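You operate a simulated robot arm through the tools that you are given. There is no shell and no other tool. Be economical: measure what you need, move in short steps, check, and stop when the job is done.

You run a simulated robot arm. Do the job below in one go: nothing can be reset, and whatever is moved stays where it is left.

## Task
Measure the cover at patch eight again and stand the matching peg on it.
Fine: move the red peg to the block's flat top; under 12 mm is THIN, 25 mm or more DEEP, else FAIR; the gauge goes back on the block's flat top; the third peg stays. Set down upright: what you pick out, depth gauge with red knob.

Only the result counts: the job must be done as asked and must still hold three seconds after the hand-in. Knocking over, shifting, dropping, spilling or breaking anything else fails it. A push-on lid holds only when it is set on centred and level and pressed home; a screw cap is set on level and turned clockwise until tight.

## Robot
A 7-joint arm with a fingered hand on a trunk, on a base that drives. Base frame: it is fixed to the floor where the robot stands at the start and does not move with it; the origin is under the middle of the robot, x ahead of it, y to its left, z up; the surface under the hand at the start is at about z = 66. Units: cm, degrees, N and s.
With the tool pointing down near the work surface it reaches from about 18 to 64 cm from the robot's upright axis, wherever it stands. Its first joint turns from -115.0 to 115.0 degrees. Places, roughly: flat top of the sandstone block [60, -20, 70]; patch eight [50, 0, 70]. Payload 3.1 kg.
The TCP is the grasp point between the finger pads, 2.2 cm short of the fingertips. In the tool frame z runs along the fingers and y along their closing line. Largest opening 11.2 cm; the body of the gripper starts 6 cm behind the TCP. The gripper is a hand of 3 fingers: y runs from the thumb to the fingers, the wrist lies at [0, 0, -21.8] in the tool frame, and closing takes about 1.5 s.
Orientation is that of the tool frame in the base frame, as a unit quaternion [w, x, y, z]. With the fingers straight down and closing along the base's y, the tool's x points along the base's -x, its y along +y and its z along -z.

## Interface
- The arm moves only by the tool servo_tool. Its argument "deltas" is a list of rows, each a list of 3 entries, a list of its own where there are three numbers: the turn, a rotation vector about the tool's x, y, z in degrees, then the shift along the tool's x, y, z in cm, then the gripper command, from -1 (shut) to 1 (fully open), values between in proportion. In form: [[[ax, ay, az], [dx, dy, dz], gripper], ...]. A call has 1 to 10 rows; each row is the pose to reach, as a shift and turn from the pose commanded when the call began, along the tool's axes at that moment. A row lasts 0.2 s, in which the tool goes at most 5 cm and 8.6 degrees; a call with a longer step from one row to the next is refused whole, and so is a gripper value outside its range. Where a pose cannot be reached the arm comes as near as it can. A force on the tool above 90 N (or 10 N above the force at the start of the call, whichever is more), or a blocked arm, ends the call early, and 0.2 s more pass. The fingers move at their own pace (about 10.8 cm/s each) and stop on an object; they squeeze with about 32 N. The grip force told is the motor's: it shows also when the fingers shut on nothing. Time passes only in rows, and 0.2 s behind the last, so rows that repeat a pose let the fingers close. The reply holds the time, the measured pose of the TCP, the force on the tool along the base axes, the opening and the grip force, in the units named above and with some noise, with the torque about the TCP (base axes, N m) and any sound that the robot's microphone picked up.
- Cameras (640 x 400 px; columns grow to the right, rows downward): "scene" is now at [1.31, 12.55, 148.68]; the picture's right is [-0.33, -0.94, 0.00], its down [-0.73, 0.26, -0.64] and it looks along [0.60, -0.21, -0.77] (base axes); focal length 279 px, centre (320, 200). "wrist" rides on the gripper at [6.6, 0.3, -8] in the tool frame; the picture's right is [-0.05, 1.00, 0.00], its down [-0.77, -0.04, -0.64] and it looks along [-0.64, -0.03, 0.77] (tool axes); focal length 275 px, centre (320, 200). There is no depth. A picture from a camera that has moved, and an enlarged one, comes with that camera's place and axes in the base frame and with its lens.
- capture(camera): a new picture of that camera. It takes no simulated time.
- lift_body(by): slides the trunk up (or, below 0, down) by that many cm; the arm and the scene camera ride with it, the base frame stays. It gives what a move gives, with no picture.
- drive_base(legs): drives the robot by 1 to 6 legs, each [ahead, left, turn to the left] in cm, cm and degrees, along the robot's own axes; the way and the turn of a leg run together, so that a leg with both is an arc; at most 150 cm and 180 degrees a leg. The arm and the cameras ride along, it lands a little off, and it stops where it bumps. It gives what a move gives.
- set_grasp(shape): the hand has 3 fingers and takes this shape, open, in about a second: jaw (thumb against the fingers, like two jaws); tri (thumb and two fingers); tip (a fingertip pinch); poke (one finger out to press); point (the index stretched); flat (the hand flat); cup (the hand cupped); fist (a fist). The gripper value then closes the fingers along that shape, each until it touches; the sizes above hold for jaw. It gives what a move gives, with no picture.
- pan_tilt(pan, tilt): turns the head with the scene camera to pan (to the left, within 155 degrees either way) and tilt (down, from -29 to 69), counted from straight ahead of the robot. It gives what a move gives.
- enlarge(camera, box): a new picture of the part [left, top, right, bottom] of that camera's present view, enlarged. It takes no simulated time.
- sign_off(): hands the job in; it is judged then, once.

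Work in short steps. Places have to be worked out from the pictures, the camera data and where the tool is seen: move nearer, look again, correct. Check each grasp and each placing, and mend what went wrong. You have 120 turns and 98 pictures in all, those below and enlarged ones among them. Open the gripper and draw the arm clear of the work before you hand the job in, unless the task says otherwise; then end with one line.

The tools are called after "Emit:" as name(argument=value, ...) on one line, values as JSON. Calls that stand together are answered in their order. servo_tool: Moves the arm, as the interface text tells. Its arguments: {"type":"object","properties":{"deltas":{"type":"array","items":{"type":"array"}}},"required":["deltas"]} The other tools are called the same way: lift_body (by) slides the trunk up or down; set_grasp (shape) gives the hand a shape; drive_base (legs) drives the base; pan_tilt (pan, tilt) turns the head that bears the scene camera; capture (camera) takes a picture; enlarge (camera, box) takes an enlarged picture of a part of a camera's view; sign_off () hands the job in.

At the start:

```text
time: 0.0
eef_pos: [49.77, 8.86, 111.12]
orientation: [0.0, 0.0, 1.0, 0.0]
wrist_force: [-0.3, 1.6, -0.6]
ft_torque: [-0.02, 0.0, 0.0]
grip_width: 11.18
grasp_force: 0.2
shape: jaw
trunk travel left (down, up): [-62.5, 36.5]
robot x, y, heading: [-0.35, -0.11, -0.1]
head pan, tilt: [-19.5, 50.5]
```

scene: 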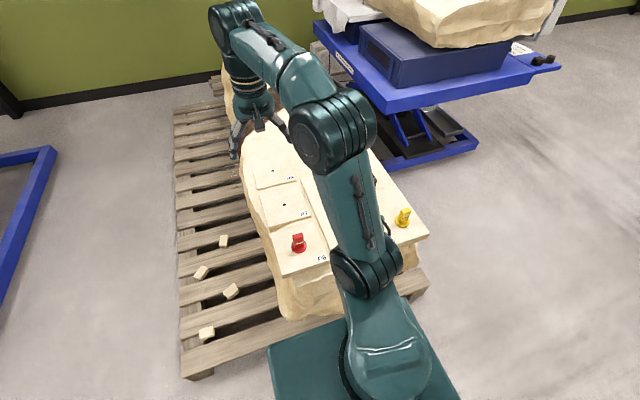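
wrist: 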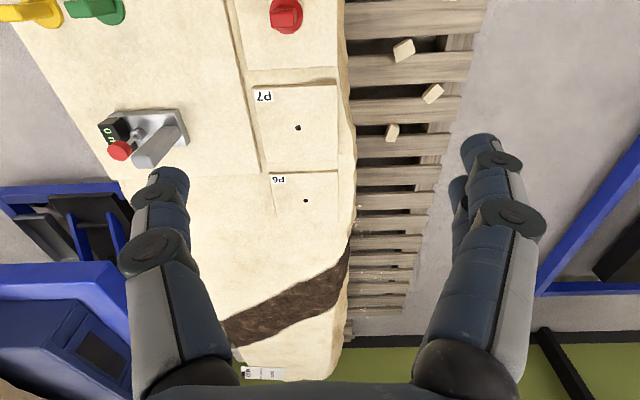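

I see the patches P6 to P8, the red peg on P8, green and yellow pegs and the gauge on the flat top. I'll enlarge these to read the labels.

Emit:
enlarge(camera="wrist", box=[0, 0, 340, 212])

Emit:
enlarge(camera="wrist", box=[200, 340, 320, 400])

Emit:
enlarge(camera="scene", box=[240, 120, 440, 280])

```text
1.88 times, centred on (170, 106) of wrist
camera zoom: at [43.12, 9.14, 119.17], right [0.05, 1.0, 0.0], down [0.77, -0.04, 0.64], along [0.64, -0.03, -0.77], focal length 518 px, centre (602, 377)
```

zoom: 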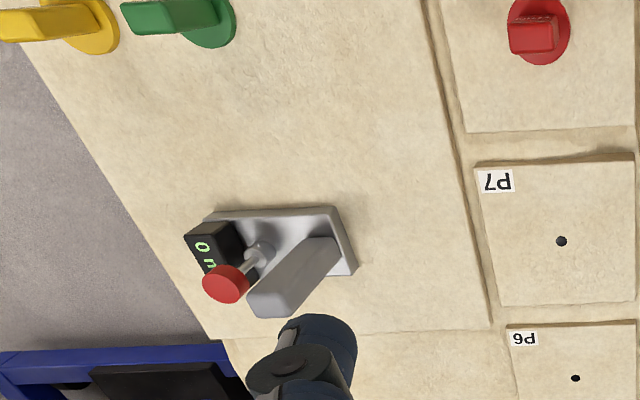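

```text
5.33 times, centred on (260, 370) of wrist
camera zoom: at [43.12, 9.14, 119.17], right [0.05, 1.0, 0.0], down [0.77, -0.04, 0.64], along [0.64, -0.03, -0.77], focal length 1468 px, centre (640, -707)
```

zoom: 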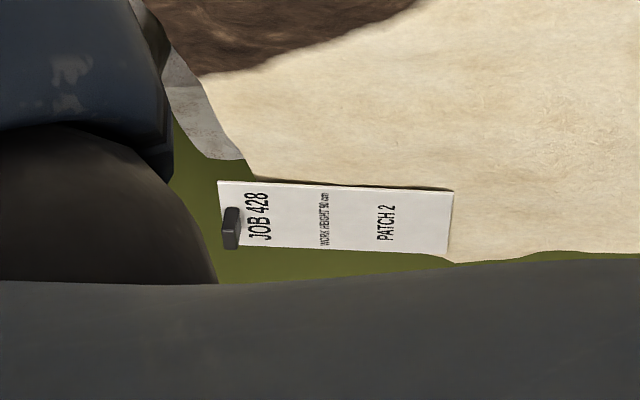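

```text
2.50 times, centred on (340, 200) of scene
camera zoom: at [1.31, 12.55, 148.68], right [-0.33, -0.94, 0.0], down [-0.73, 0.26, -0.64], along [0.6, -0.21, -0.77], focal length 697 px, centre (270, 200)
```

zoom: 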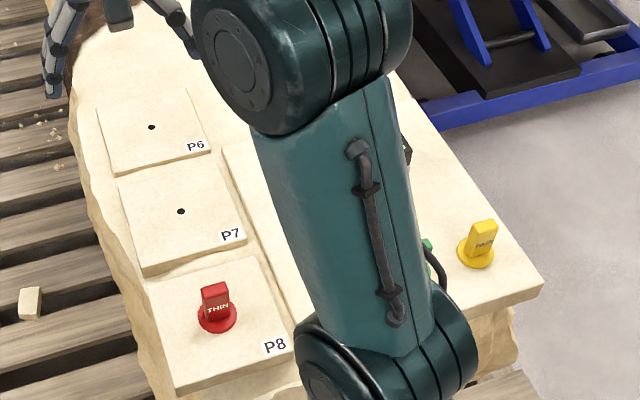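

Red is THIN. I'll bring the wrist camera over the gauge and other two pegs for a better view.

Emit:
servo_tool(deltas=[[[0, 0, 0], [0, -4.2, 1.3], 1], [[0, 0, 0], [0, -8.4, 2.6], 1], [[0, 0, 0], [0, -12.6, 4], 1], [[0, 0, 0], [0, -16.8, 5.3], 1], [[0, 0, 0], [0, -21, 6.6], 1], [[0, 0, 0], [0, -25, 8], 1], [[0, 0, 0], [0, -25, 8], 1]])

Emit:
capture(camera="wrist")

Emit:
capture(camera="scene")

```text
time: 1.6
eef_pos: [49.69, -16.16, 103.13]
orientation: [0.0, 0.0, 1.0, 0.0]
wrist_force: [-0.2, 0.4, -0.2]
ft_torque: [0.02, 0.0, -0.01]
grip_width: 11.2
grasp_force: 0.0
shape: jaw
trunk travel left (down, up): [-62.5, 36.5]
robot x, y, heading: [-0.0, -0.08, 0.1]
head pan, tilt: [-19.5, 50.5]
```

```text
92 pictures are left
camera wrist: at [43.17, -15.82, 111.13], right [0.05, 1.0, 0.0], down [0.77, -0.04, 0.64], along [0.64, -0.03, -0.77], focal length 275 px, centre (320, 200)
```

wrist: 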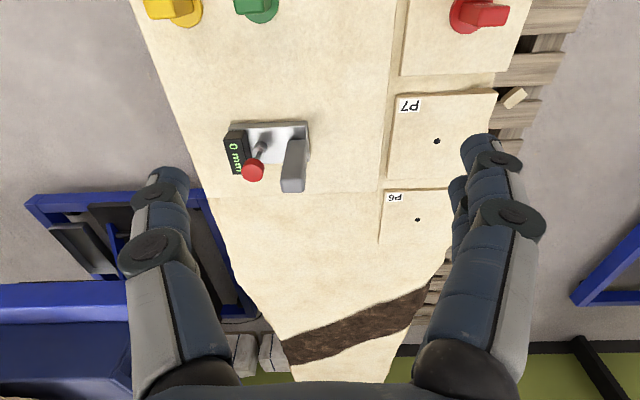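

```text
91 pictures are left
camera scene: at [1.29, 12.61, 148.67], right [-0.33, -0.94, 0.0], down [-0.73, 0.26, -0.64], along [0.6, -0.21, -0.77], focal length 279 px, centre (320, 200)
```

scene: 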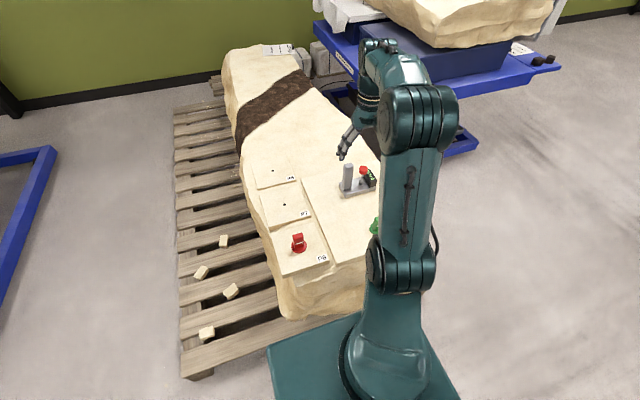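

Emit:
enlarge(camera="scene", box=[320, 145, 400, 205])

Emit:
enlarge(camera="wrist", box=[200, 100, 340, 200])

Emit:
enlarge(camera="wrist", box=[130, 0, 290, 50])

```text
6.67 times, centred on (360, 175) of scene
camera zoom: at [1.29, 12.61, 148.67], right [-0.33, -0.94, 0.0], down [-0.73, 0.26, -0.64], along [0.6, -0.21, -0.77], focal length 1858 px, centre (53, 367)
```

zoom: 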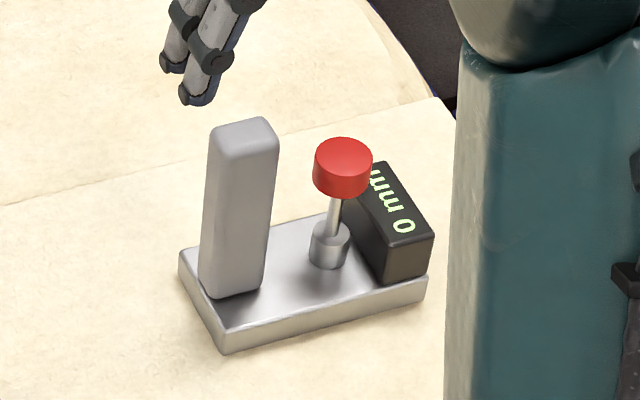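

```text
4.00 times, centred on (270, 150) of wrist
camera zoom: at [43.17, -15.82, 111.13], right [0.05, 1.0, 0.0], down [0.77, -0.04, 0.64], along [0.64, -0.03, -0.77], focal length 1101 px, centre (520, 400)
```

zoom: 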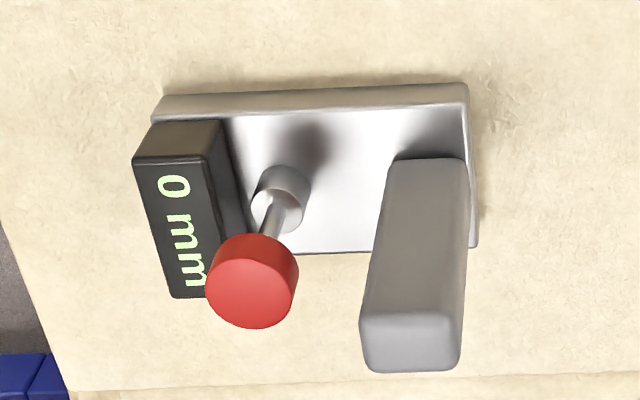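

```text
4.00 times, centred on (210, 25) of wrist
camera zoom: at [43.17, -15.82, 111.13], right [0.05, 1.0, 0.0], down [0.77, -0.04, 0.64], along [0.64, -0.03, -0.77], focal length 1101 px, centre (760, 900)
```

zoom: 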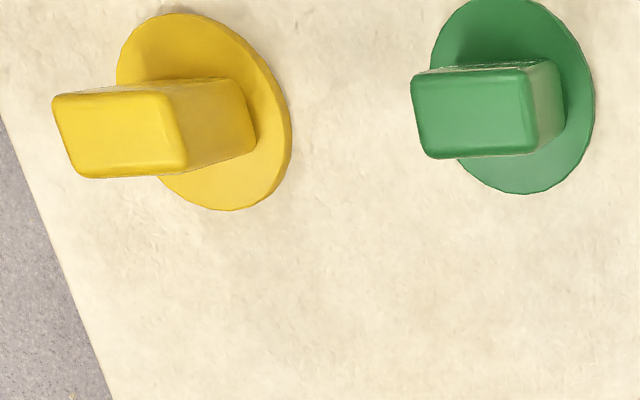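

Yellow read "FAIR" in the earlier enlarged view. The gauge's boss is near (64.5,-26) and its handle near (62.5,-19.5), standing about 15 cm tall. Next I'll look closely at the red peg.

Emit:
servo_tool(deltas=[[[0, 0, 0], [1.7, 3.4, 1.3], 1], [[0, 0, 0], [3.4, 6.8, 2.6], 1], [[0, 0, 0], [5, 10, 4], 1], [[0, 0, 0], [6.7, 13.4, 5.3], 1], [[0, 0, 0], [8.4, 16.8, 6.6], 1], [[0, 0, 0], [10, 20, 8], 1], [[0, 0, 0], [10, 20, 8], 1]])

Emit:
capture(camera="wrist")

Emit:
capture(camera="scene")

```text
time: 3.2
eef_pos: [39.67, 3.82, 95.28]
orientation: [0.0, -0.001, 1.0, 0.0]
wrist_force: [-0.2, -0.5, -0.7]
ft_torque: [-0.03, 0.02, -0.05]
grip_width: 11.19
grasp_force: 0.0
shape: jaw
trunk travel left (down, up): [-62.5, 36.5]
robot x, y, heading: [0.09, 0.45, -0.1]
head pan, tilt: [-19.5, 50.5]
```

```text
87 pictures are left
camera wrist: at [33.07, 4.26, 103.19], right [0.05, 1.0, 0.0], down [0.77, -0.04, 0.64], along [0.64, -0.03, -0.77], focal length 275 px, centre (320, 200)
```

wrist: 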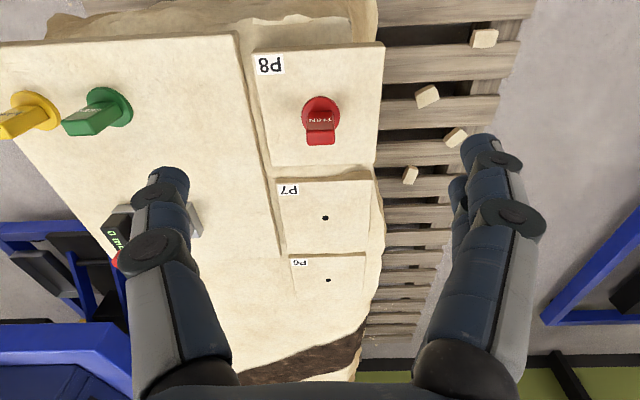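

```text
86 pictures are left
camera scene: at [1.3, 12.49, 148.68], right [-0.33, -0.94, 0.0], down [-0.73, 0.26, -0.64], along [0.6, -0.21, -0.77], focal length 279 px, centre (320, 200)
```

scene: 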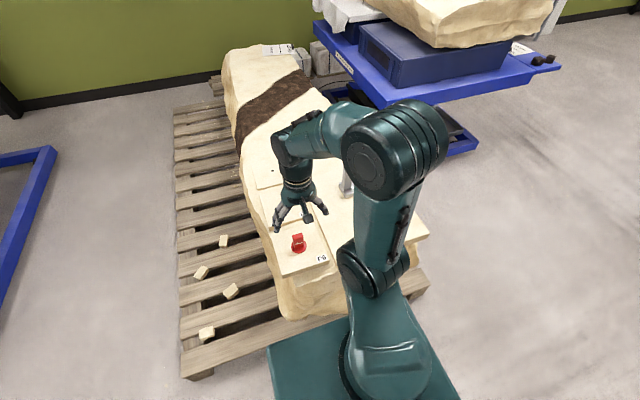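

Emit:
enlarge(camera="wrist", box=[240, 40, 400, 140])

Emit:
enlarge(camera="wrist", box=[0, 60, 160, 160])

Emit:
enlarge(camera="scene", box=[250, 180, 350, 280])

```text
4.00 times, centred on (320, 90) of wrist
camera zoom: at [33.07, 4.26, 103.19], right [0.05, 1.0, 0.0], down [0.77, -0.04, 0.64], along [0.64, -0.03, -0.77], focal length 1101 px, centre (320, 640)
```

zoom: 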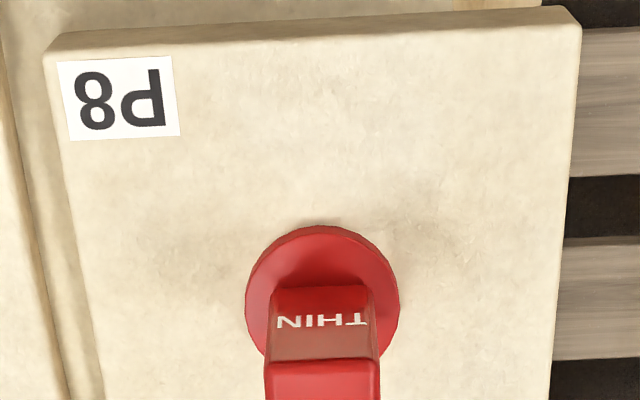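

```text
4.00 times, centred on (80, 110) of wrist
camera zoom: at [33.07, 4.26, 103.19], right [0.05, 1.0, 0.0], down [0.77, -0.04, 0.64], along [0.64, -0.03, -0.77], focal length 1101 px, centre (1280, 560)
```

zoom: 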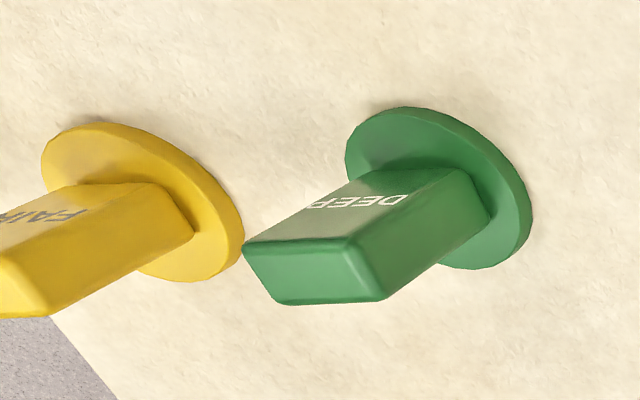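

```text
4.00 times, centred on (300, 230) of scene
camera zoom: at [1.3, 12.49, 148.68], right [-0.33, -0.94, 0.0], down [-0.73, 0.26, -0.64], along [0.6, -0.21, -0.77], focal length 1114 px, centre (400, 80)
```

zoom: 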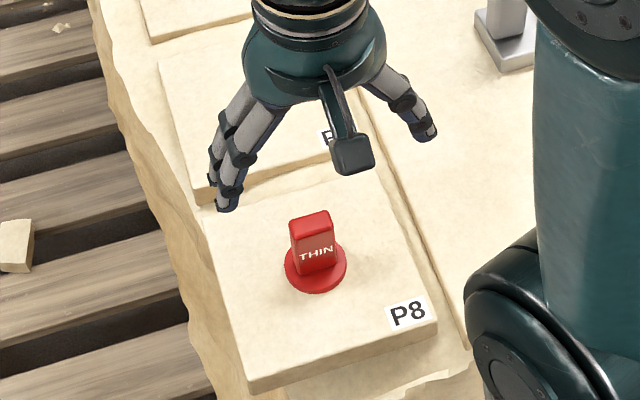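

The red peg is at about (47.7, 3.7) with its top at z≈75 and the patch at ≈67.5. I'll hover the open fingers above it and check alignment.

Emit:
servo_tool(deltas=[[[0, 0, 0], [-2, 0, 3.5], 1], [[0, 0, 0], [-4, 0, 7], 1], [[0, 0, 0], [-6, 0, 10.5], 1], [[0, 0, 0], [-8, -0.1, 14], 1], [[0, 0, 0], [-8, -0.1, 14], 1]])

Emit:
capture(camera="wrist")

Emit:
enlarge(camera="scene", box=[240, 180, 360, 280])

```text
time: 4.4
eef_pos: [47.64, 3.7, 81.23]
orientation: [0.002, 0.0, 1.0, 0.001]
wrist_force: [0.1, 0.3, -0.3]
ft_torque: [0.0, 0.01, -0.01]
grip_width: 11.18
grasp_force: 0.0
shape: jaw
trunk travel left (down, up): [-62.5, 36.5]
robot x, y, heading: [-0.15, -0.13, 0.3]
head pan, tilt: [-19.5, 50.5]
```

```text
82 pictures are left
camera wrist: at [41.03, 4.07, 89.3], right [0.05, 1.0, 0.0], down [0.77, -0.04, 0.64], along [0.64, -0.03, -0.77], focal length 275 px, centre (320, 200)
```

wrist: 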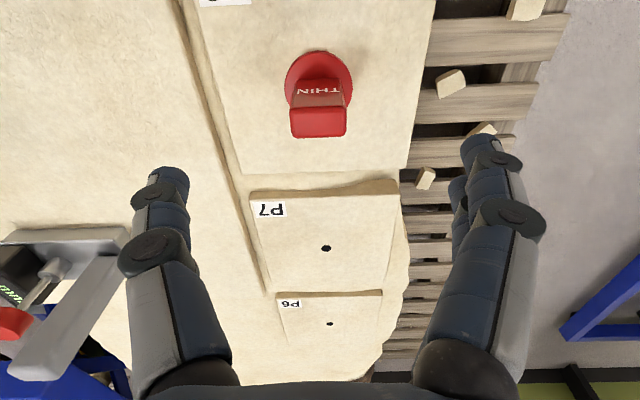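

```text
4.00 times, centred on (300, 230) of scene
camera zoom: at [1.24, 12.53, 148.68], right [-0.33, -0.94, 0.0], down [-0.73, 0.26, -0.64], along [0.6, -0.21, -0.77], focal length 1114 px, centre (400, 80)
```

zoom: 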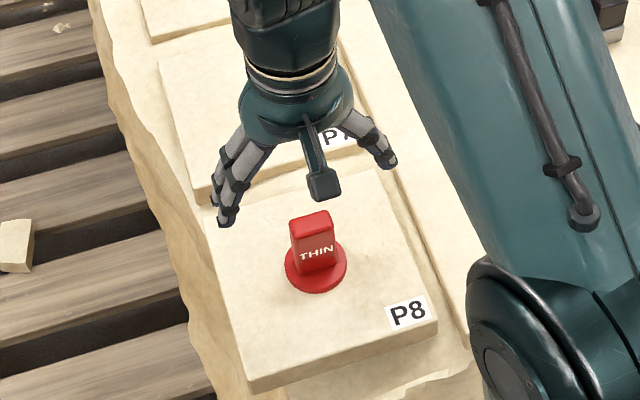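

Alignment looks good. I'll descend to z≈72 and close.

Emit:
servo_tool(deltas=[[[0, 0, 0], [0, 0, 3], 1], [[0, 0, 0], [0, 0, 6], 1], [[0, 0, 0], [0.1, 0, 9], 1], [[0, 0, 0], [0.1, 0, 9], 1], [[0, 0, 0], [0.1, 0, 9], -1], [[0, 0, 0], [0.1, 0, 9], -1], [[0, 0, 0], [0.1, 0, 9], -1], [[0, 0, 0], [0.1, 0, 9], -1], [[0, 0, 0], [0.1, 0, 9], -1], [[0, 0, 0], [0.1, 0, 9], -1]])

Emit:
capture(camera="wrist")

Emit:
enlarge(camera="scene", box=[240, 180, 360, 280])

```text
time: 6.6
eef_pos: [47.79, 3.78, 72.19]
orientation: [0.0, 0.0, 1.0, 0.0]
wrist_force: [0.5, -0.1, 0.9]
ft_torque: [0.02, -0.05, -0.01]
grip_width: 2.38
grasp_force: 32.3
shape: jaw
trunk travel left (down, up): [-62.5, 36.5]
robot x, y, heading: [0.05, -0.13, 0.0]
head pan, tilt: [-19.5, 50.5]
```

```text
80 pictures are left
camera wrist: at [41.07, 4.06, 80.21], right [0.05, 1.0, 0.0], down [0.77, -0.04, 0.64], along [0.64, -0.03, -0.77], focal length 275 px, centre (320, 200)
```

wrist: 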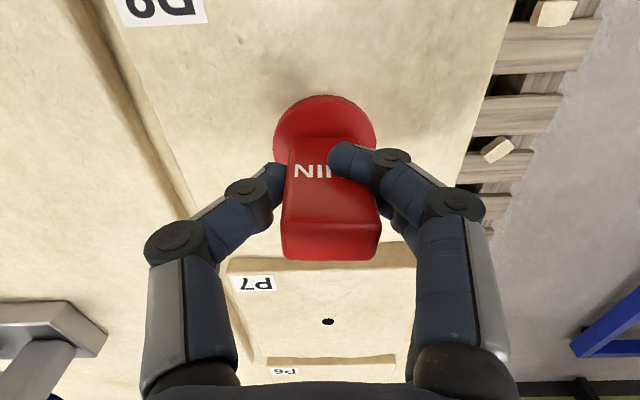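

```text
4.00 times, centred on (300, 230) of scene
camera zoom: at [1.31, 12.54, 148.68], right [-0.33, -0.94, 0.0], down [-0.73, 0.26, -0.64], along [0.6, -0.21, -0.77], focal length 1114 px, centre (400, 80)
```

zoom: 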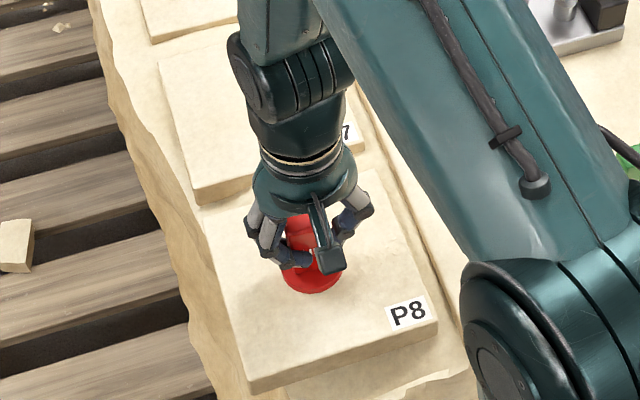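

The grip holds at 2.4 cm and 32 N. I'll lift it and carry it above the flat top near (50, -12).

Emit:
servo_tool(deltas=[[[0, 0, 0], [0, 0, -3], -1], [[0, 0, 0], [0, 0, -6], -1], [[0, 0, 0], [-0.6, -4, -6], -1], [[0, 0, 0], [-1.2, -8, -6], -1], [[0, 0, 0], [-1.8, -12, -6], -1], [[0, 0, 0], [-2.2, -15.8, -6], -1], [[0, 0, 0], [-2.2, -15.8, -6], -1]])

Emit:
capture(camera="wrist")

Emit:
capture(camera="scene")

```text
time: 8.2
eef_pos: [49.85, -11.97, 78.15]
orientation: [0.0, 0.0, 1.0, 0.0]
wrist_force: [-0.3, 0.1, 0.0]
ft_torque: [-0.02, -0.02, 0.02]
grip_width: 2.33
grasp_force: 32.1
shape: jaw
trunk travel left (down, up): [-62.5, 36.5]
robot x, y, heading: [-0.2, 0.13, 0.1]
head pan, tilt: [-19.5, 50.5]
```

```text
78 pictures are left
camera wrist: at [43.23, -11.62, 86.16], right [0.05, 1.0, 0.0], down [0.77, -0.04, 0.64], along [0.63, -0.03, -0.77], focal length 275 px, centre (320, 200)
```

wrist: 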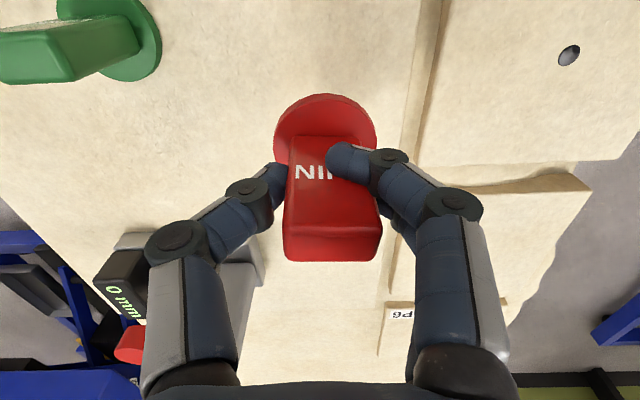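

```text
77 pictures are left
camera scene: at [1.32, 12.59, 148.67], right [-0.33, -0.94, 0.0], down [-0.73, 0.26, -0.64], along [0.6, -0.21, -0.77], focal length 279 px, centre (320, 200)
```

scene: 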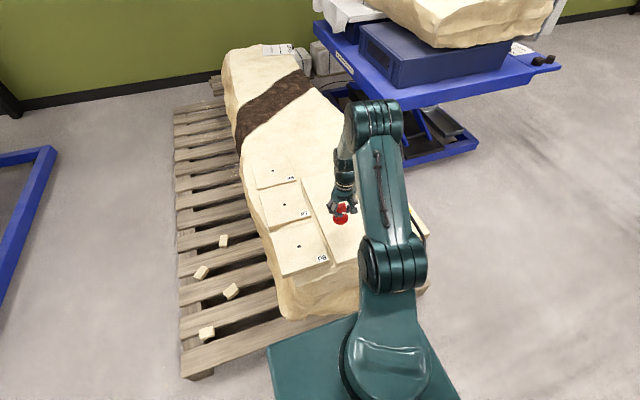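

The P8 hole is now visible at about (47.9, 3.8). I'll lower the peg gently toward the flat top, watching the force.

Emit:
servo_tool(deltas=[[[0, 0, 0], [0, 0, 2], -1], [[0, 0, 0], [0, 0, 4], -1], [[0, 0, 0], [0, 0, 5], -1], [[0, 0, 0], [0, 0, 5], -1]])

Emit:
enlarge(camera="scene", box=[300, 180, 380, 240])

```text
time: 9.2
eef_pos: [49.86, -12.07, 73.08]
orientation: [0.0, 0.0, 1.0, 0.0]
wrist_force: [0.6, 0.6, -0.3]
ft_torque: [-0.02, -0.03, 0.01]
grip_width: 2.3
grasp_force: 31.8
shape: jaw
trunk travel left (down, up): [-62.5, 36.5]
robot x, y, heading: [-0.01, -0.04, -0.4]
head pan, tilt: [-19.5, 50.5]
```

```text
6.67 times, centred on (340, 210) of scene
camera zoom: at [1.31, 12.53, 148.68], right [-0.33, -0.94, 0.0], down [-0.73, 0.26, -0.64], along [0.6, -0.21, -0.77], focal length 1858 px, centre (187, 133)
```

zoom: 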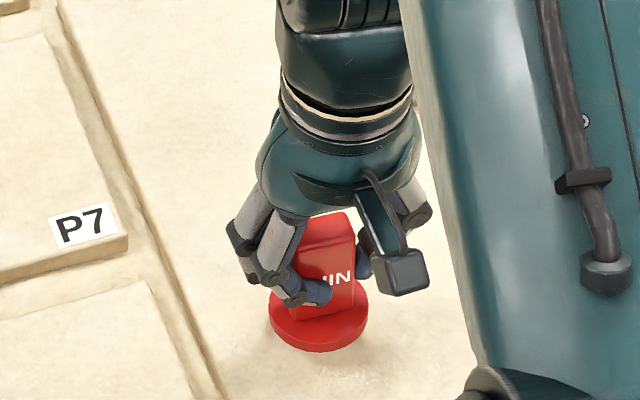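

Emit:
servo_tool(deltas=[[[0, 0, 0], [0, 0, 0.3], -1], [[0, 0, 0], [0, 0, 0.6], -1], [[0, 0, 0], [0, 0, 0.6], -1]])

```text
time: 10.0
eef_pos: [50.0, -12.18, 72.55]
orientation: [0.001, 0.0, 1.0, 0.0]
wrist_force: [-0.2, -0.5, -0.7]
ft_torque: [0.0, -0.01, 0.03]
grip_width: 2.33
grasp_force: 31.6
shape: jaw
trunk travel left (down, up): [-62.5, 36.5]
robot x, y, heading: [0.23, -0.05, -0.2]
head pan, tilt: [-19.5, 50.5]
```

No contact yet, so I'll lower further in small steps.

Emit:
servo_tool(deltas=[[[0, 0, 0], [0, 0, 0.2], -1], [[0, 0, 0], [0, 0, 0.4], -1], [[0, 0, 0], [0, 0, 0.4], -1]])

Emit:
enlarge(camera="scene", box=[300, 180, 380, 240])

```text
time: 10.8
eef_pos: [49.72, -12.1, 72.14]
orientation: [0.0, 0.0, 1.0, -0.001]
wrist_force: [-0.6, -0.2, 3.4]
ft_torque: [0.06, -0.01, -0.03]
grip_width: 2.3
grasp_force: 32.2
shape: jaw
trunk travel left (down, up): [-62.5, 36.5]
robot x, y, heading: [-0.02, -0.23, 0.4]
head pan, tilt: [-19.5, 50.5]
```

```text
6.67 times, centred on (340, 210) of scene
camera zoom: at [1.24, 12.54, 148.68], right [-0.33, -0.94, 0.0], down [-0.73, 0.26, -0.64], along [0.6, -0.21, -0.77], focal length 1858 px, centre (187, 133)
```

zoom: 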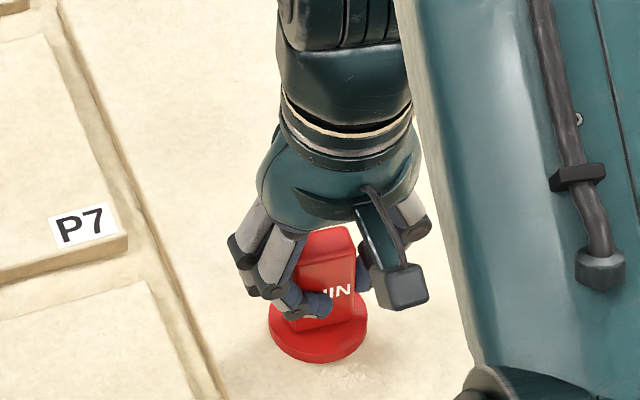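

Contact: 3.4 N at the same TCP height as on the patch, so the flat top and patch are level. I'll release and rise.

Emit:
servo_tool(deltas=[[[0, 0, 0], [0, 0, 0.05], -0.3], [[0, 0, 0], [0, 0, 0.05], 0.2], [[0, 0, 0], [0, 0, 0.05], 0.2], [[0, 0, 0], [0, 0, 0.05], 0.2], [[0, 0, 0], [0, 0, -3], 0.2], [[0, 0, 0], [0, 0, -7], 0.2], [[0, 0, 0], [0, 0, -11], 0.2], [[0, 0, 0], [0, 0, -15], 0.2], [[0, 0, 0], [0, 0, -15], 0.2]])

Emit:
capture(camera="wrist")

Emit:
capture(camera="scene")

```text
time: 12.8
eef_pos: [49.67, -11.89, 86.98]
orientation: [0.0, 0.001, 1.0, -0.001]
wrist_force: [-0.3, 0.5, -0.3]
ft_torque: [0.03, -0.01, -0.02]
grip_width: 6.69
grasp_force: 0.0
shape: jaw
trunk travel left (down, up): [-62.5, 36.5]
robot x, y, heading: [0.34, -0.1, 0.1]
head pan, tilt: [-19.5, 50.5]
```

```text
74 pictures are left
camera wrist: at [43.13, -11.56, 95.15], right [0.05, 1.0, 0.0], down [0.77, -0.04, 0.64], along [0.63, -0.03, -0.77], focal length 275 px, centre (320, 200)
```

wrist: 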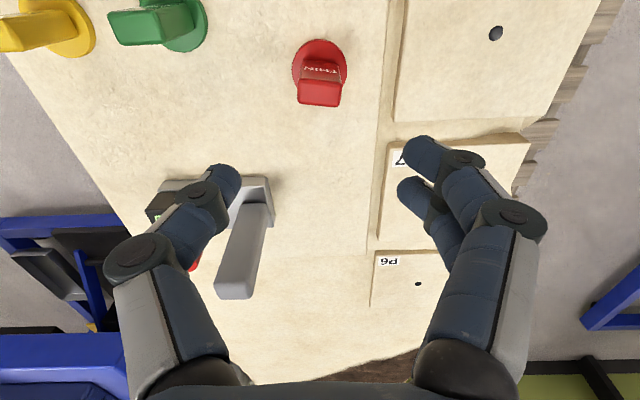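

```text
73 pictures are left
camera scene: at [1.35, 12.52, 148.68], right [-0.33, -0.94, 0.0], down [-0.73, 0.26, -0.64], along [0.6, -0.21, -0.77], focal length 279 px, centre (320, 200)
```

scene: 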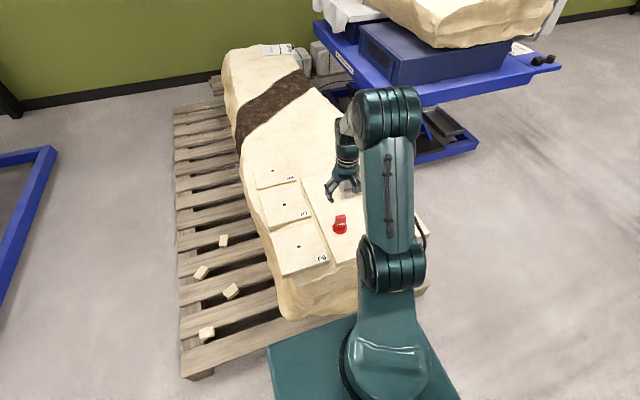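

The red peg stands on the flat top. The gauge is at the edge of reach, so I'll raise the hand and drive 18 cm to the right.

Emit:
servo_tool(deltas=[[[0, 0, 0], [3, 0, -4], 1], [[0, 0, 0], [6, 0, -8], 1], [[0, 0, 0], [8, 0, -11], 1], [[0, 0, 0], [8, 0, -11], 1]])

Emit:
drive_base(legs=[[0, -18, 0]])

Emit:
capture(camera="wrist")

Emit:
capture(camera="scene")

```text
time: 13.8
eef_pos: [41.85, -12.01, 97.85]
orientation: [-0.001, 0.001, 1.0, 0.0]
wrist_force: [1.5, 0.0, -0.2]
ft_torque: [-0.03, -0.01, 0.0]
grip_width: 11.19
grasp_force: 0.1
shape: jaw
trunk travel left (down, up): [-62.5, 36.5]
robot x, y, heading: [0.09, -0.4, 0.1]
head pan, tilt: [-19.5, 50.5]
```

```text
time: 15.3
eef_pos: [41.91, -29.93, 98.07]
orientation: [0.0, -0.002, 1.0, 0.0]
wrist_force: [0.6, 0.6, 0.0]
ft_torque: [0.06, 0.01, 0.03]
grip_width: 11.2
grasp_force: 0.1
shape: jaw
trunk travel left (down, up): [-62.5, 36.5]
robot x, y, heading: [0.33, -17.76, 0.1]
head pan, tilt: [-19.5, 50.5]
```

```text
72 pictures are left
camera wrist: at [35.29, -29.65, 106.05], right [0.04, 1.0, 0.0], down [0.77, -0.03, 0.64], along [0.64, -0.03, -0.77], focal length 275 px, centre (320, 200)
```

wrist: 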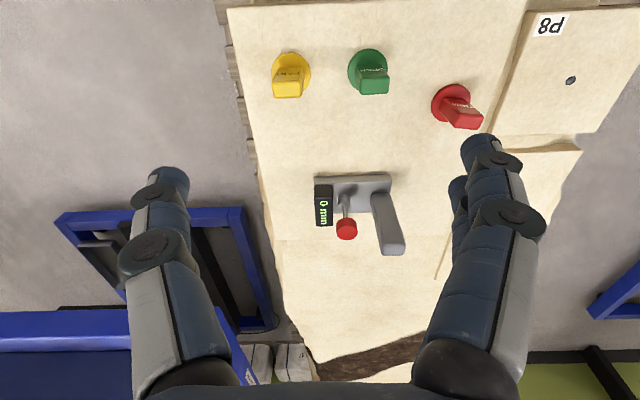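

```text
71 pictures are left
camera scene: at [1.29, -5.65, 148.69], right [-0.33, -0.94, 0.0], down [-0.73, 0.26, -0.64], along [0.6, -0.21, -0.77], focal length 279 px, centre (320, 200)
```

scene: 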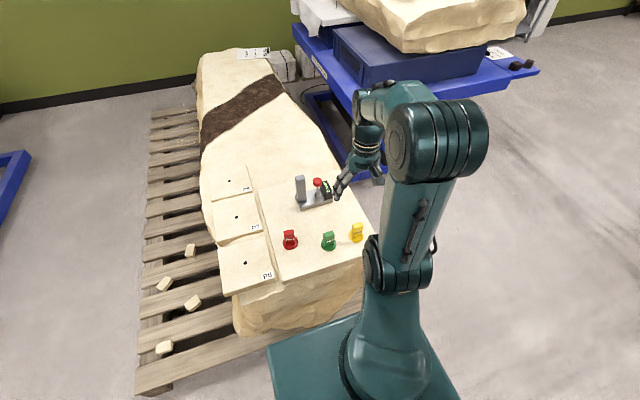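

Emit:
enlarge(camera="scene", box=[270, 160, 350, 220])

Emit:
enlarge(camera="wrist", box=[290, 150, 450, 270])

```text
6.67 times, centred on (310, 190) of scene
camera zoom: at [1.29, -5.65, 148.69], right [-0.33, -0.94, 0.0], down [-0.73, 0.26, -0.64], along [0.6, -0.21, -0.77], focal length 1858 px, centre (387, 267)
```

zoom: 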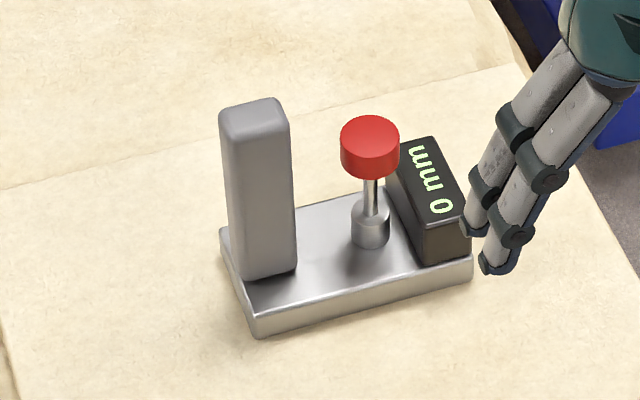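

```text
3.33 times, centred on (370, 210) of wrist
camera zoom: at [35.29, -29.65, 106.05], right [0.04, 1.0, 0.0], down [0.77, -0.03, 0.64], along [0.64, -0.03, -0.77], focal length 918 px, centre (153, 167)
```

zoom: 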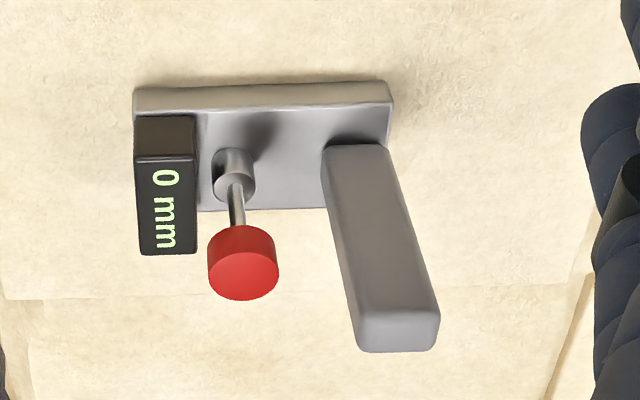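

The gauge handle is centred near (66.1, -20.9) with its top at z≈80.6, and the rod is near (66.2, -27). I'll turn the hand -90° about its axis so the fingers close along x, clear of the knob.

Emit:
servo_tool(deltas=[[[0, 0, -8.5], [0, 0, 0], 0.5], [[0, 0, -17], [0, 0, 0], 0.5], [[0, 0, -25.5], [0, 0, 0], 0.5], [[0, 0, -34], [0, 0, 0], 0.5], [[0, 0, -42.5], [0, 0, 0], 0.5], [[0, 0, -51], [0, 0, 0], 0.5], [[0, 0, -59.5], [0, 0, 0], 0.5], [[0, 0, -68], [0, 0, 0], 0.5], [[0, 0, -76.5], [0, 0, 0], 0.5], [[0, 0, -85], [0, 0, 0], 0.5]])

Emit:
servo_tool(deltas=[[[0, 0, -5], [0, 0, 0], 0.5], [[0, 0, -5], [0, 0, 0], 0.5]])

```text
time: 17.5
eef_pos: [41.65, -30.23, 98.01]
orientation: [0.002, -0.676, 0.737, 0.001]
wrist_force: [0.1, 0.2, 0.3]
ft_torque: [-0.02, -0.02, 0.02]
grip_width: 8.44
grasp_force: 0.1
shape: jaw
trunk travel left (down, up): [-62.5, 36.5]
robot x, y, heading: [0.36, -17.86, 0.3]
head pan, tilt: [-19.5, 50.5]
```

```text
time: 18.1
eef_pos: [41.32, -27.38, 97.11]
orientation: [0.0, 0.709, -0.706, 0.001]
wrist_force: [0.2, -0.4, 0.7]
ft_torque: [-0.02, 0.03, 0.0]
grip_width: 8.44
grasp_force: 0.1
shape: jaw
out of reach, approached as far as the arm can: row 1, 2
trunk travel left (down, up): [-62.5, 36.5]
robot x, y, heading: [0.03, -18.06, 0.0]
head pan, tilt: [-19.5, 50.5]
```

The turn hit a wrist limit at this spot, but it eases toward the gauge. I'll move toward the handle, high up, and then check where I am.

Emit:
servo_tool(deltas=[[[0, 0, 0], [-2.5, -4, 0], 0.5], [[0, 0, 0], [-4.5, -8, 0], 0.5], [[0, 0, 0], [-6.5, -12, 0], 0.5], [[0, 0, 0], [-8, -16, 0], 0.5], [[0, 0, 0], [-8.5, -20, 0], 0.5], [[0, 0, 0], [-8.5, -20, 0], 0.5]])

Emit:
capture(camera="wrist")

Emit:
capture(camera="scene")

```text
time: 19.5
eef_pos: [61.44, -18.85, 97.13]
orientation: [0.0, 0.709, -0.706, -0.001]
wrist_force: [0.2, 0.3, 0.5]
ft_torque: [0.02, 0.0, 0.01]
grip_width: 8.42
grasp_force: 0.1
shape: jaw
trunk travel left (down, up): [-62.5, 36.5]
robot x, y, heading: [-0.32, -18.24, 0.1]
head pan, tilt: [-19.5, 50.5]
```

```text
68 pictures are left
camera wrist: at [61.18, -25.42, 105.26], right [-1.0, 0.04, 0.0], down [0.03, 0.77, 0.64], along [0.03, 0.63, -0.77], focal length 275 px, centre (320, 200)
```

wrist: 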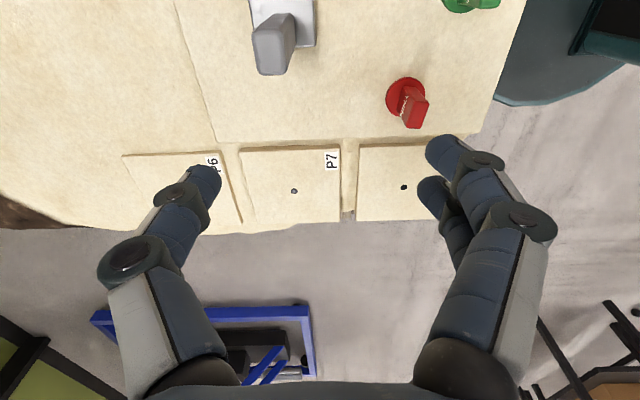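

```text
67 pictures are left
camera scene: at [1.17, -5.48, 148.68], right [-0.33, -0.94, 0.0], down [-0.73, 0.25, -0.64], along [0.6, -0.21, -0.77], focal length 279 px, centre (320, 200)
```

scene: 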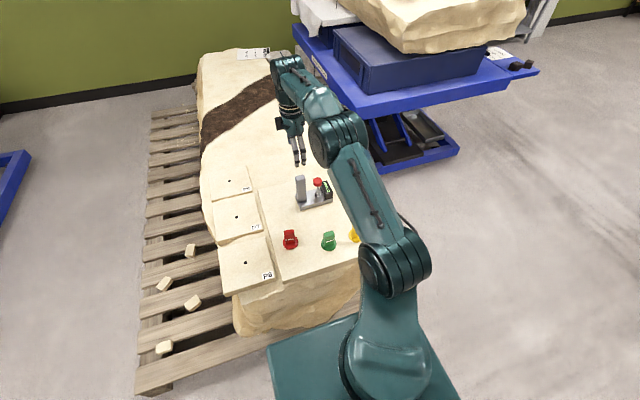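

Emit:
enlarge(camera="wrist", box=[220, 0, 350, 90])

Emit:
enlarge(camera="scene", box=[270, 130, 350, 210])

```text
4.44 times, centred on (285, 45) of wrist
camera zoom: at [61.18, -25.42, 105.26], right [-1.0, 0.04, 0.0], down [0.03, 0.77, 0.64], along [0.03, 0.63, -0.77], focal length 1224 px, centre (476, 889)
```

zoom: 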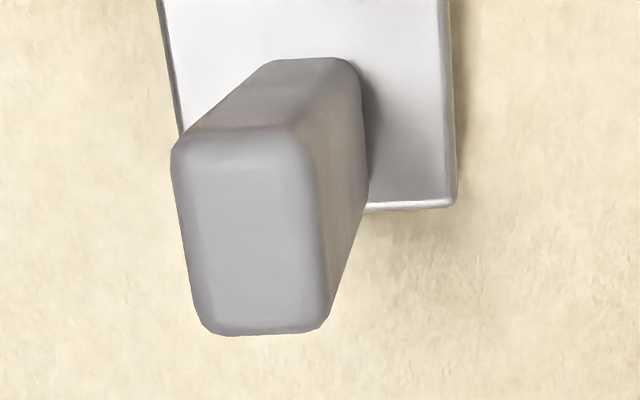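

```text
5.00 times, centred on (310, 170) of scene
camera zoom: at [1.17, -5.48, 148.68], right [-0.33, -0.94, 0.0], down [-0.73, 0.25, -0.64], along [0.6, -0.21, -0.77], focal length 1393 px, centre (370, 350)
```

zoom: 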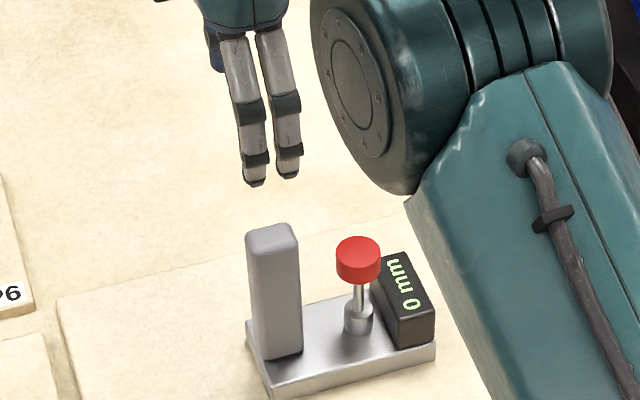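

The handle top is at about (65.6, -20.7). I'll align over it and come down to hover just above.

Emit:
servo_tool(deltas=[[[0, 0, 0], [0.9, -2.1, 3], 0.5], [[0, 0, 0], [1.85, -4.2, 6], 0.5], [[0, 0, 0], [1.85, -4.2, 10.5], 0.5], [[0, 0, 0], [1.85, -4.2, 10.5], 0.5]])

Emit:
capture(camera="wrist")

Emit:
enlarge(camera="scene", box=[270, 130, 350, 210])

```text
time: 20.5
eef_pos: [62.46, -20.91, 87.45]
orientation: [0.0, 0.708, -0.706, 0.0]
wrist_force: [-0.3, -0.3, 0.5]
ft_torque: [0.01, -0.03, -0.01]
grip_width: 8.42
grasp_force: 0.1
shape: jaw
out of reach, approached as far as the arm can: row 1, 2, 3, 4
trunk travel left (down, up): [-62.5, 36.5]
robot x, y, heading: [-0.13, -18.22, 0.4]
head pan, tilt: [-19.5, 50.5]
```

```text
64 pictures are left
camera wrist: at [62.14, -27.53, 95.49], right [-1.0, 0.04, 0.0], down [0.03, 0.77, 0.64], along [0.03, 0.64, -0.77], focal length 275 px, centre (320, 200)
```

wrist: 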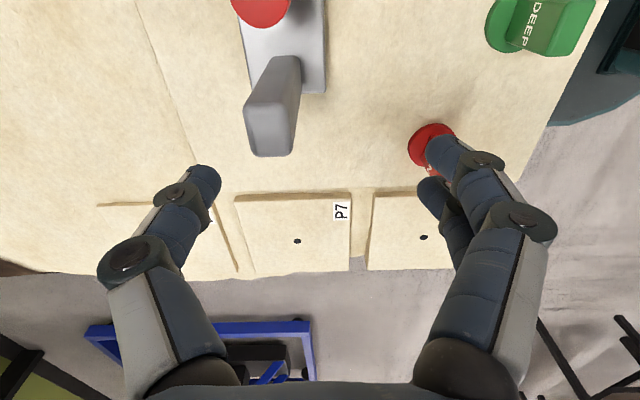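

```text
5.00 times, centred on (310, 170) of scene
camera zoom: at [1.26, -5.51, 148.68], right [-0.33, -0.94, 0.0], down [-0.73, 0.25, -0.64], along [0.6, -0.21, -0.77], focal length 1393 px, centre (370, 350)
```

zoom: 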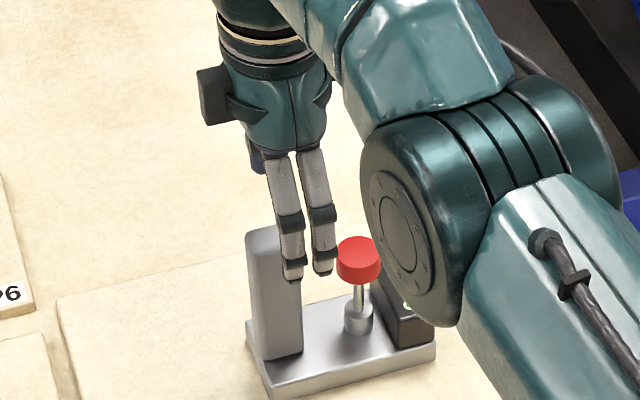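

The arm stops about 3 cm short. I'll edge the base 4 cm ahead, with the fingers safely above everything.

Emit:
drive_base(legs=[[4, 0, 0]])

Emit:
capture(camera="wrist")

```text
time: 21.4
eef_pos: [66.52, -21.01, 87.33]
orientation: [0.0, 0.708, -0.706, -0.001]
wrist_force: [0.1, -1.2, -0.5]
ft_torque: [-0.02, 0.04, 0.01]
grip_width: 8.43
grasp_force: 0.0
shape: jaw
trunk travel left (down, up): [-62.5, 36.5]
robot x, y, heading: [3.88, -17.81, -0.1]
head pan, tilt: [-19.5, 50.5]
```

```text
62 pictures are left
camera wrist: at [66.2, -27.54, 95.41], right [-1.0, 0.04, 0.0], down [0.03, 0.77, 0.64], along [0.03, 0.64, -0.77], focal length 275 px, centre (320, 200)
```

wrist: 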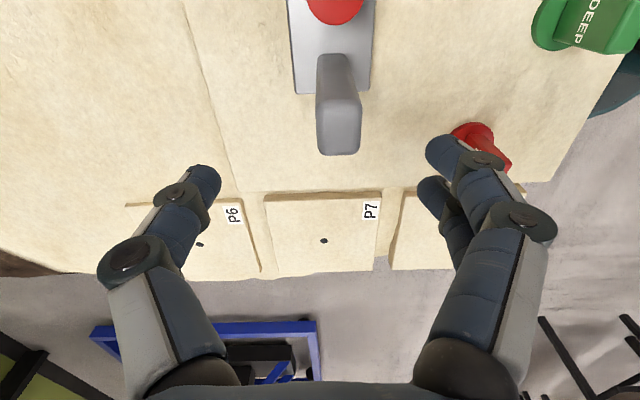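

The handle is centred at (65.5, -20.7). I'll align and descend around it.

Emit:
servo_tool(deltas=[[[0, 0, 0], [-0.2, 1.0, 2], 0.5], [[0, 0, 0], [-0.2, 1.0, 5], 0.5], [[0, 0, 0], [-0.2, 1.0, 8], 0.5], [[0, 0, 0], [-0.2, 1.0, 10.5], 0.5], [[0, 0, 0], [-0.2, 1.0, 11], 0.5], [[0, 0, 0], [-0.2, 1.0, 11], 0.5]])

Emit:
capture(camera="wrist")

Emit:
enlarge(camera="scene", box=[250, 140, 350, 220])

```text
time: 22.8
eef_pos: [65.26, -20.94, 76.41]
orientation: [0.0, 0.709, -0.706, 0.0]
wrist_force: [0.7, 0.2, -0.2]
ft_torque: [-0.02, 0.01, 0.01]
grip_width: 8.45
grasp_force: 0.1
shape: jaw
trunk travel left (down, up): [-62.5, 36.5]
robot x, y, heading: [4.07, -18.59, 0.5]
head pan, tilt: [-19.5, 50.5]
```

```text
61 pictures are left
camera wrist: at [65.02, -27.48, 84.4], right [-1.0, 0.04, 0.0], down [0.03, 0.77, 0.64], along [0.03, 0.64, -0.77], focal length 275 px, centre (320, 200)
```

wrist: 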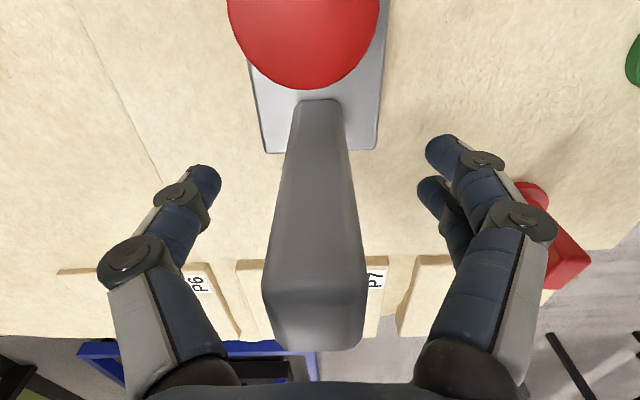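

```text
5.00 times, centred on (300, 180) of scene
camera zoom: at [5.22, -5.5, 148.68], right [-0.33, -0.94, 0.0], down [-0.73, 0.25, -0.64], along [0.6, -0.21, -0.77], focal length 1393 px, centre (420, 300)
```

zoom: 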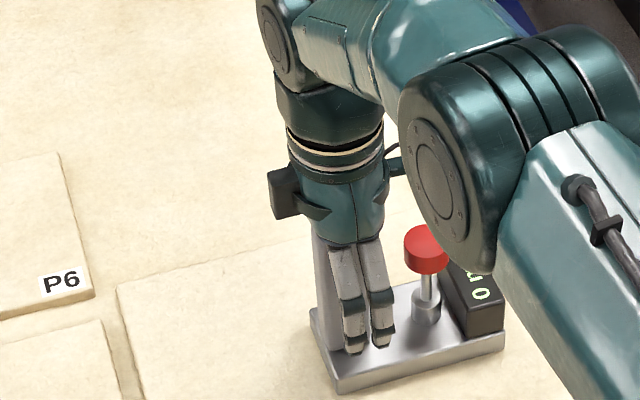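

The fingers straddle the handle. I'll nudge 0.2 cm and close.

Emit:
servo_tool(deltas=[[[0, 0, 0], [-0.1, -0.2, 0.2], 0.5], [[0, 0, 0], [-0.1, -0.2, 0.2], -1], [[0, 0, 0], [-0.1, -0.2, 0.2], -1], [[0, 0, 0], [-0.1, -0.2, 0.2], -1], [[0, 0, 0], [-0.1, -0.2, 0.2], -1], [[0, 0, 0], [-0.1, -0.2, 0.2], -1], [[0, 0, 0], [-0.1, -0.2, 0.2], -1], [[0, 0, 0], [-0.1, -0.2, 0.2], -1]])

Emit:
capture(camera="wrist")

```text
time: 24.6
eef_pos: [65.55, -20.82, 76.12]
orientation: [0.0, 0.709, -0.706, 0.001]
wrist_force: [-0.9, 0.9, -0.6]
ft_torque: [0.01, 0.03, -0.02]
grip_width: 1.99
grasp_force: 32.1
shape: jaw
trunk travel left (down, up): [-62.5, 36.5]
robot x, y, heading: [4.14, -17.89, 0.0]
head pan, tilt: [-19.5, 50.5]
```

```text
59 pictures are left
camera wrist: at [65.22, -27.35, 84.21], right [-1.0, 0.04, 0.0], down [0.03, 0.77, 0.64], along [0.03, 0.64, -0.77], focal length 275 px, centre (320, 200)
```

wrist: 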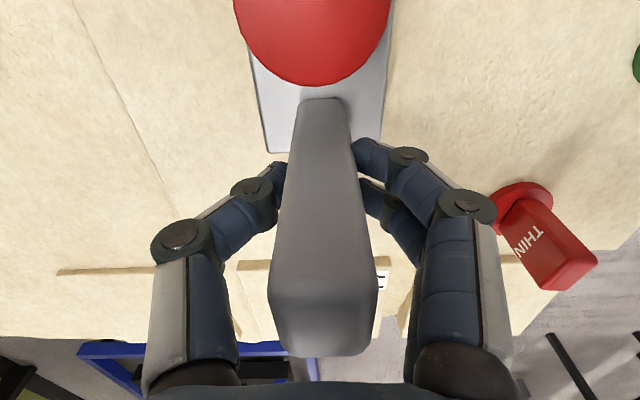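

Gripped at 2.0 cm. I'll lift slowly and check for tilt and torque.

Emit:
servo_tool(deltas=[[[0, 0, 0], [0, 0, -1], -1], [[0, 0, 0], [0, 0, -2.5], -1], [[0, 0, 0], [0, 0, -5], -1], [[0, 0, 0], [0, 0, -5], -1]])

Emit:
capture(camera="wrist")

Emit:
enlarge(camera="scene", box=[250, 120, 370, 220])

```text
time: 25.6
eef_pos: [65.62, -20.7, 81.11]
orientation: [0.001, 0.709, -0.705, -0.001]
wrist_force: [0.2, -0.7, -10.3]
ft_torque: [0.33, 0.02, -0.02]
grip_width: 1.96
grasp_force: 32.5
shape: jaw
trunk travel left (down, up): [-62.5, 36.5]
robot x, y, heading: [3.95, -18.57, 0.7]
head pan, tilt: [-19.5, 50.5]
```

```text
58 pictures are left
camera wrist: at [65.38, -27.28, 89.21], right [-1.0, 0.04, 0.0], down [0.03, 0.77, 0.64], along [0.03, 0.64, -0.77], focal length 275 px, centre (320, 200)
```

wrist: 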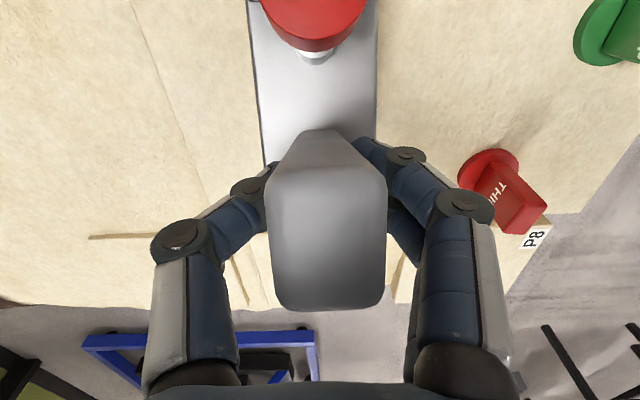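

```text
4.00 times, centred on (310, 170) of scene
camera zoom: at [5.42, -5.52, 148.67], right [-0.33, -0.94, 0.0], down [-0.73, 0.26, -0.63], along [0.6, -0.21, -0.77], focal length 1114 px, centre (360, 320)
```

zoom: 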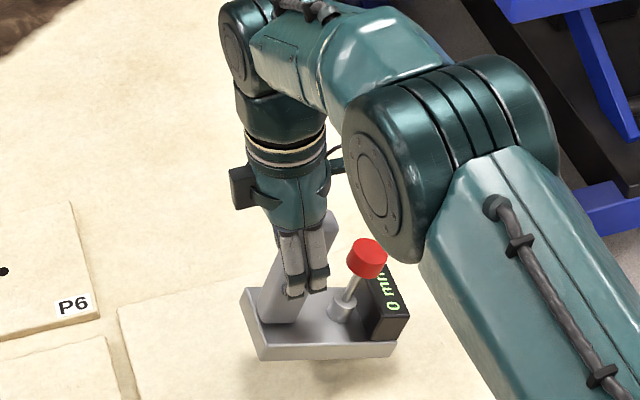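

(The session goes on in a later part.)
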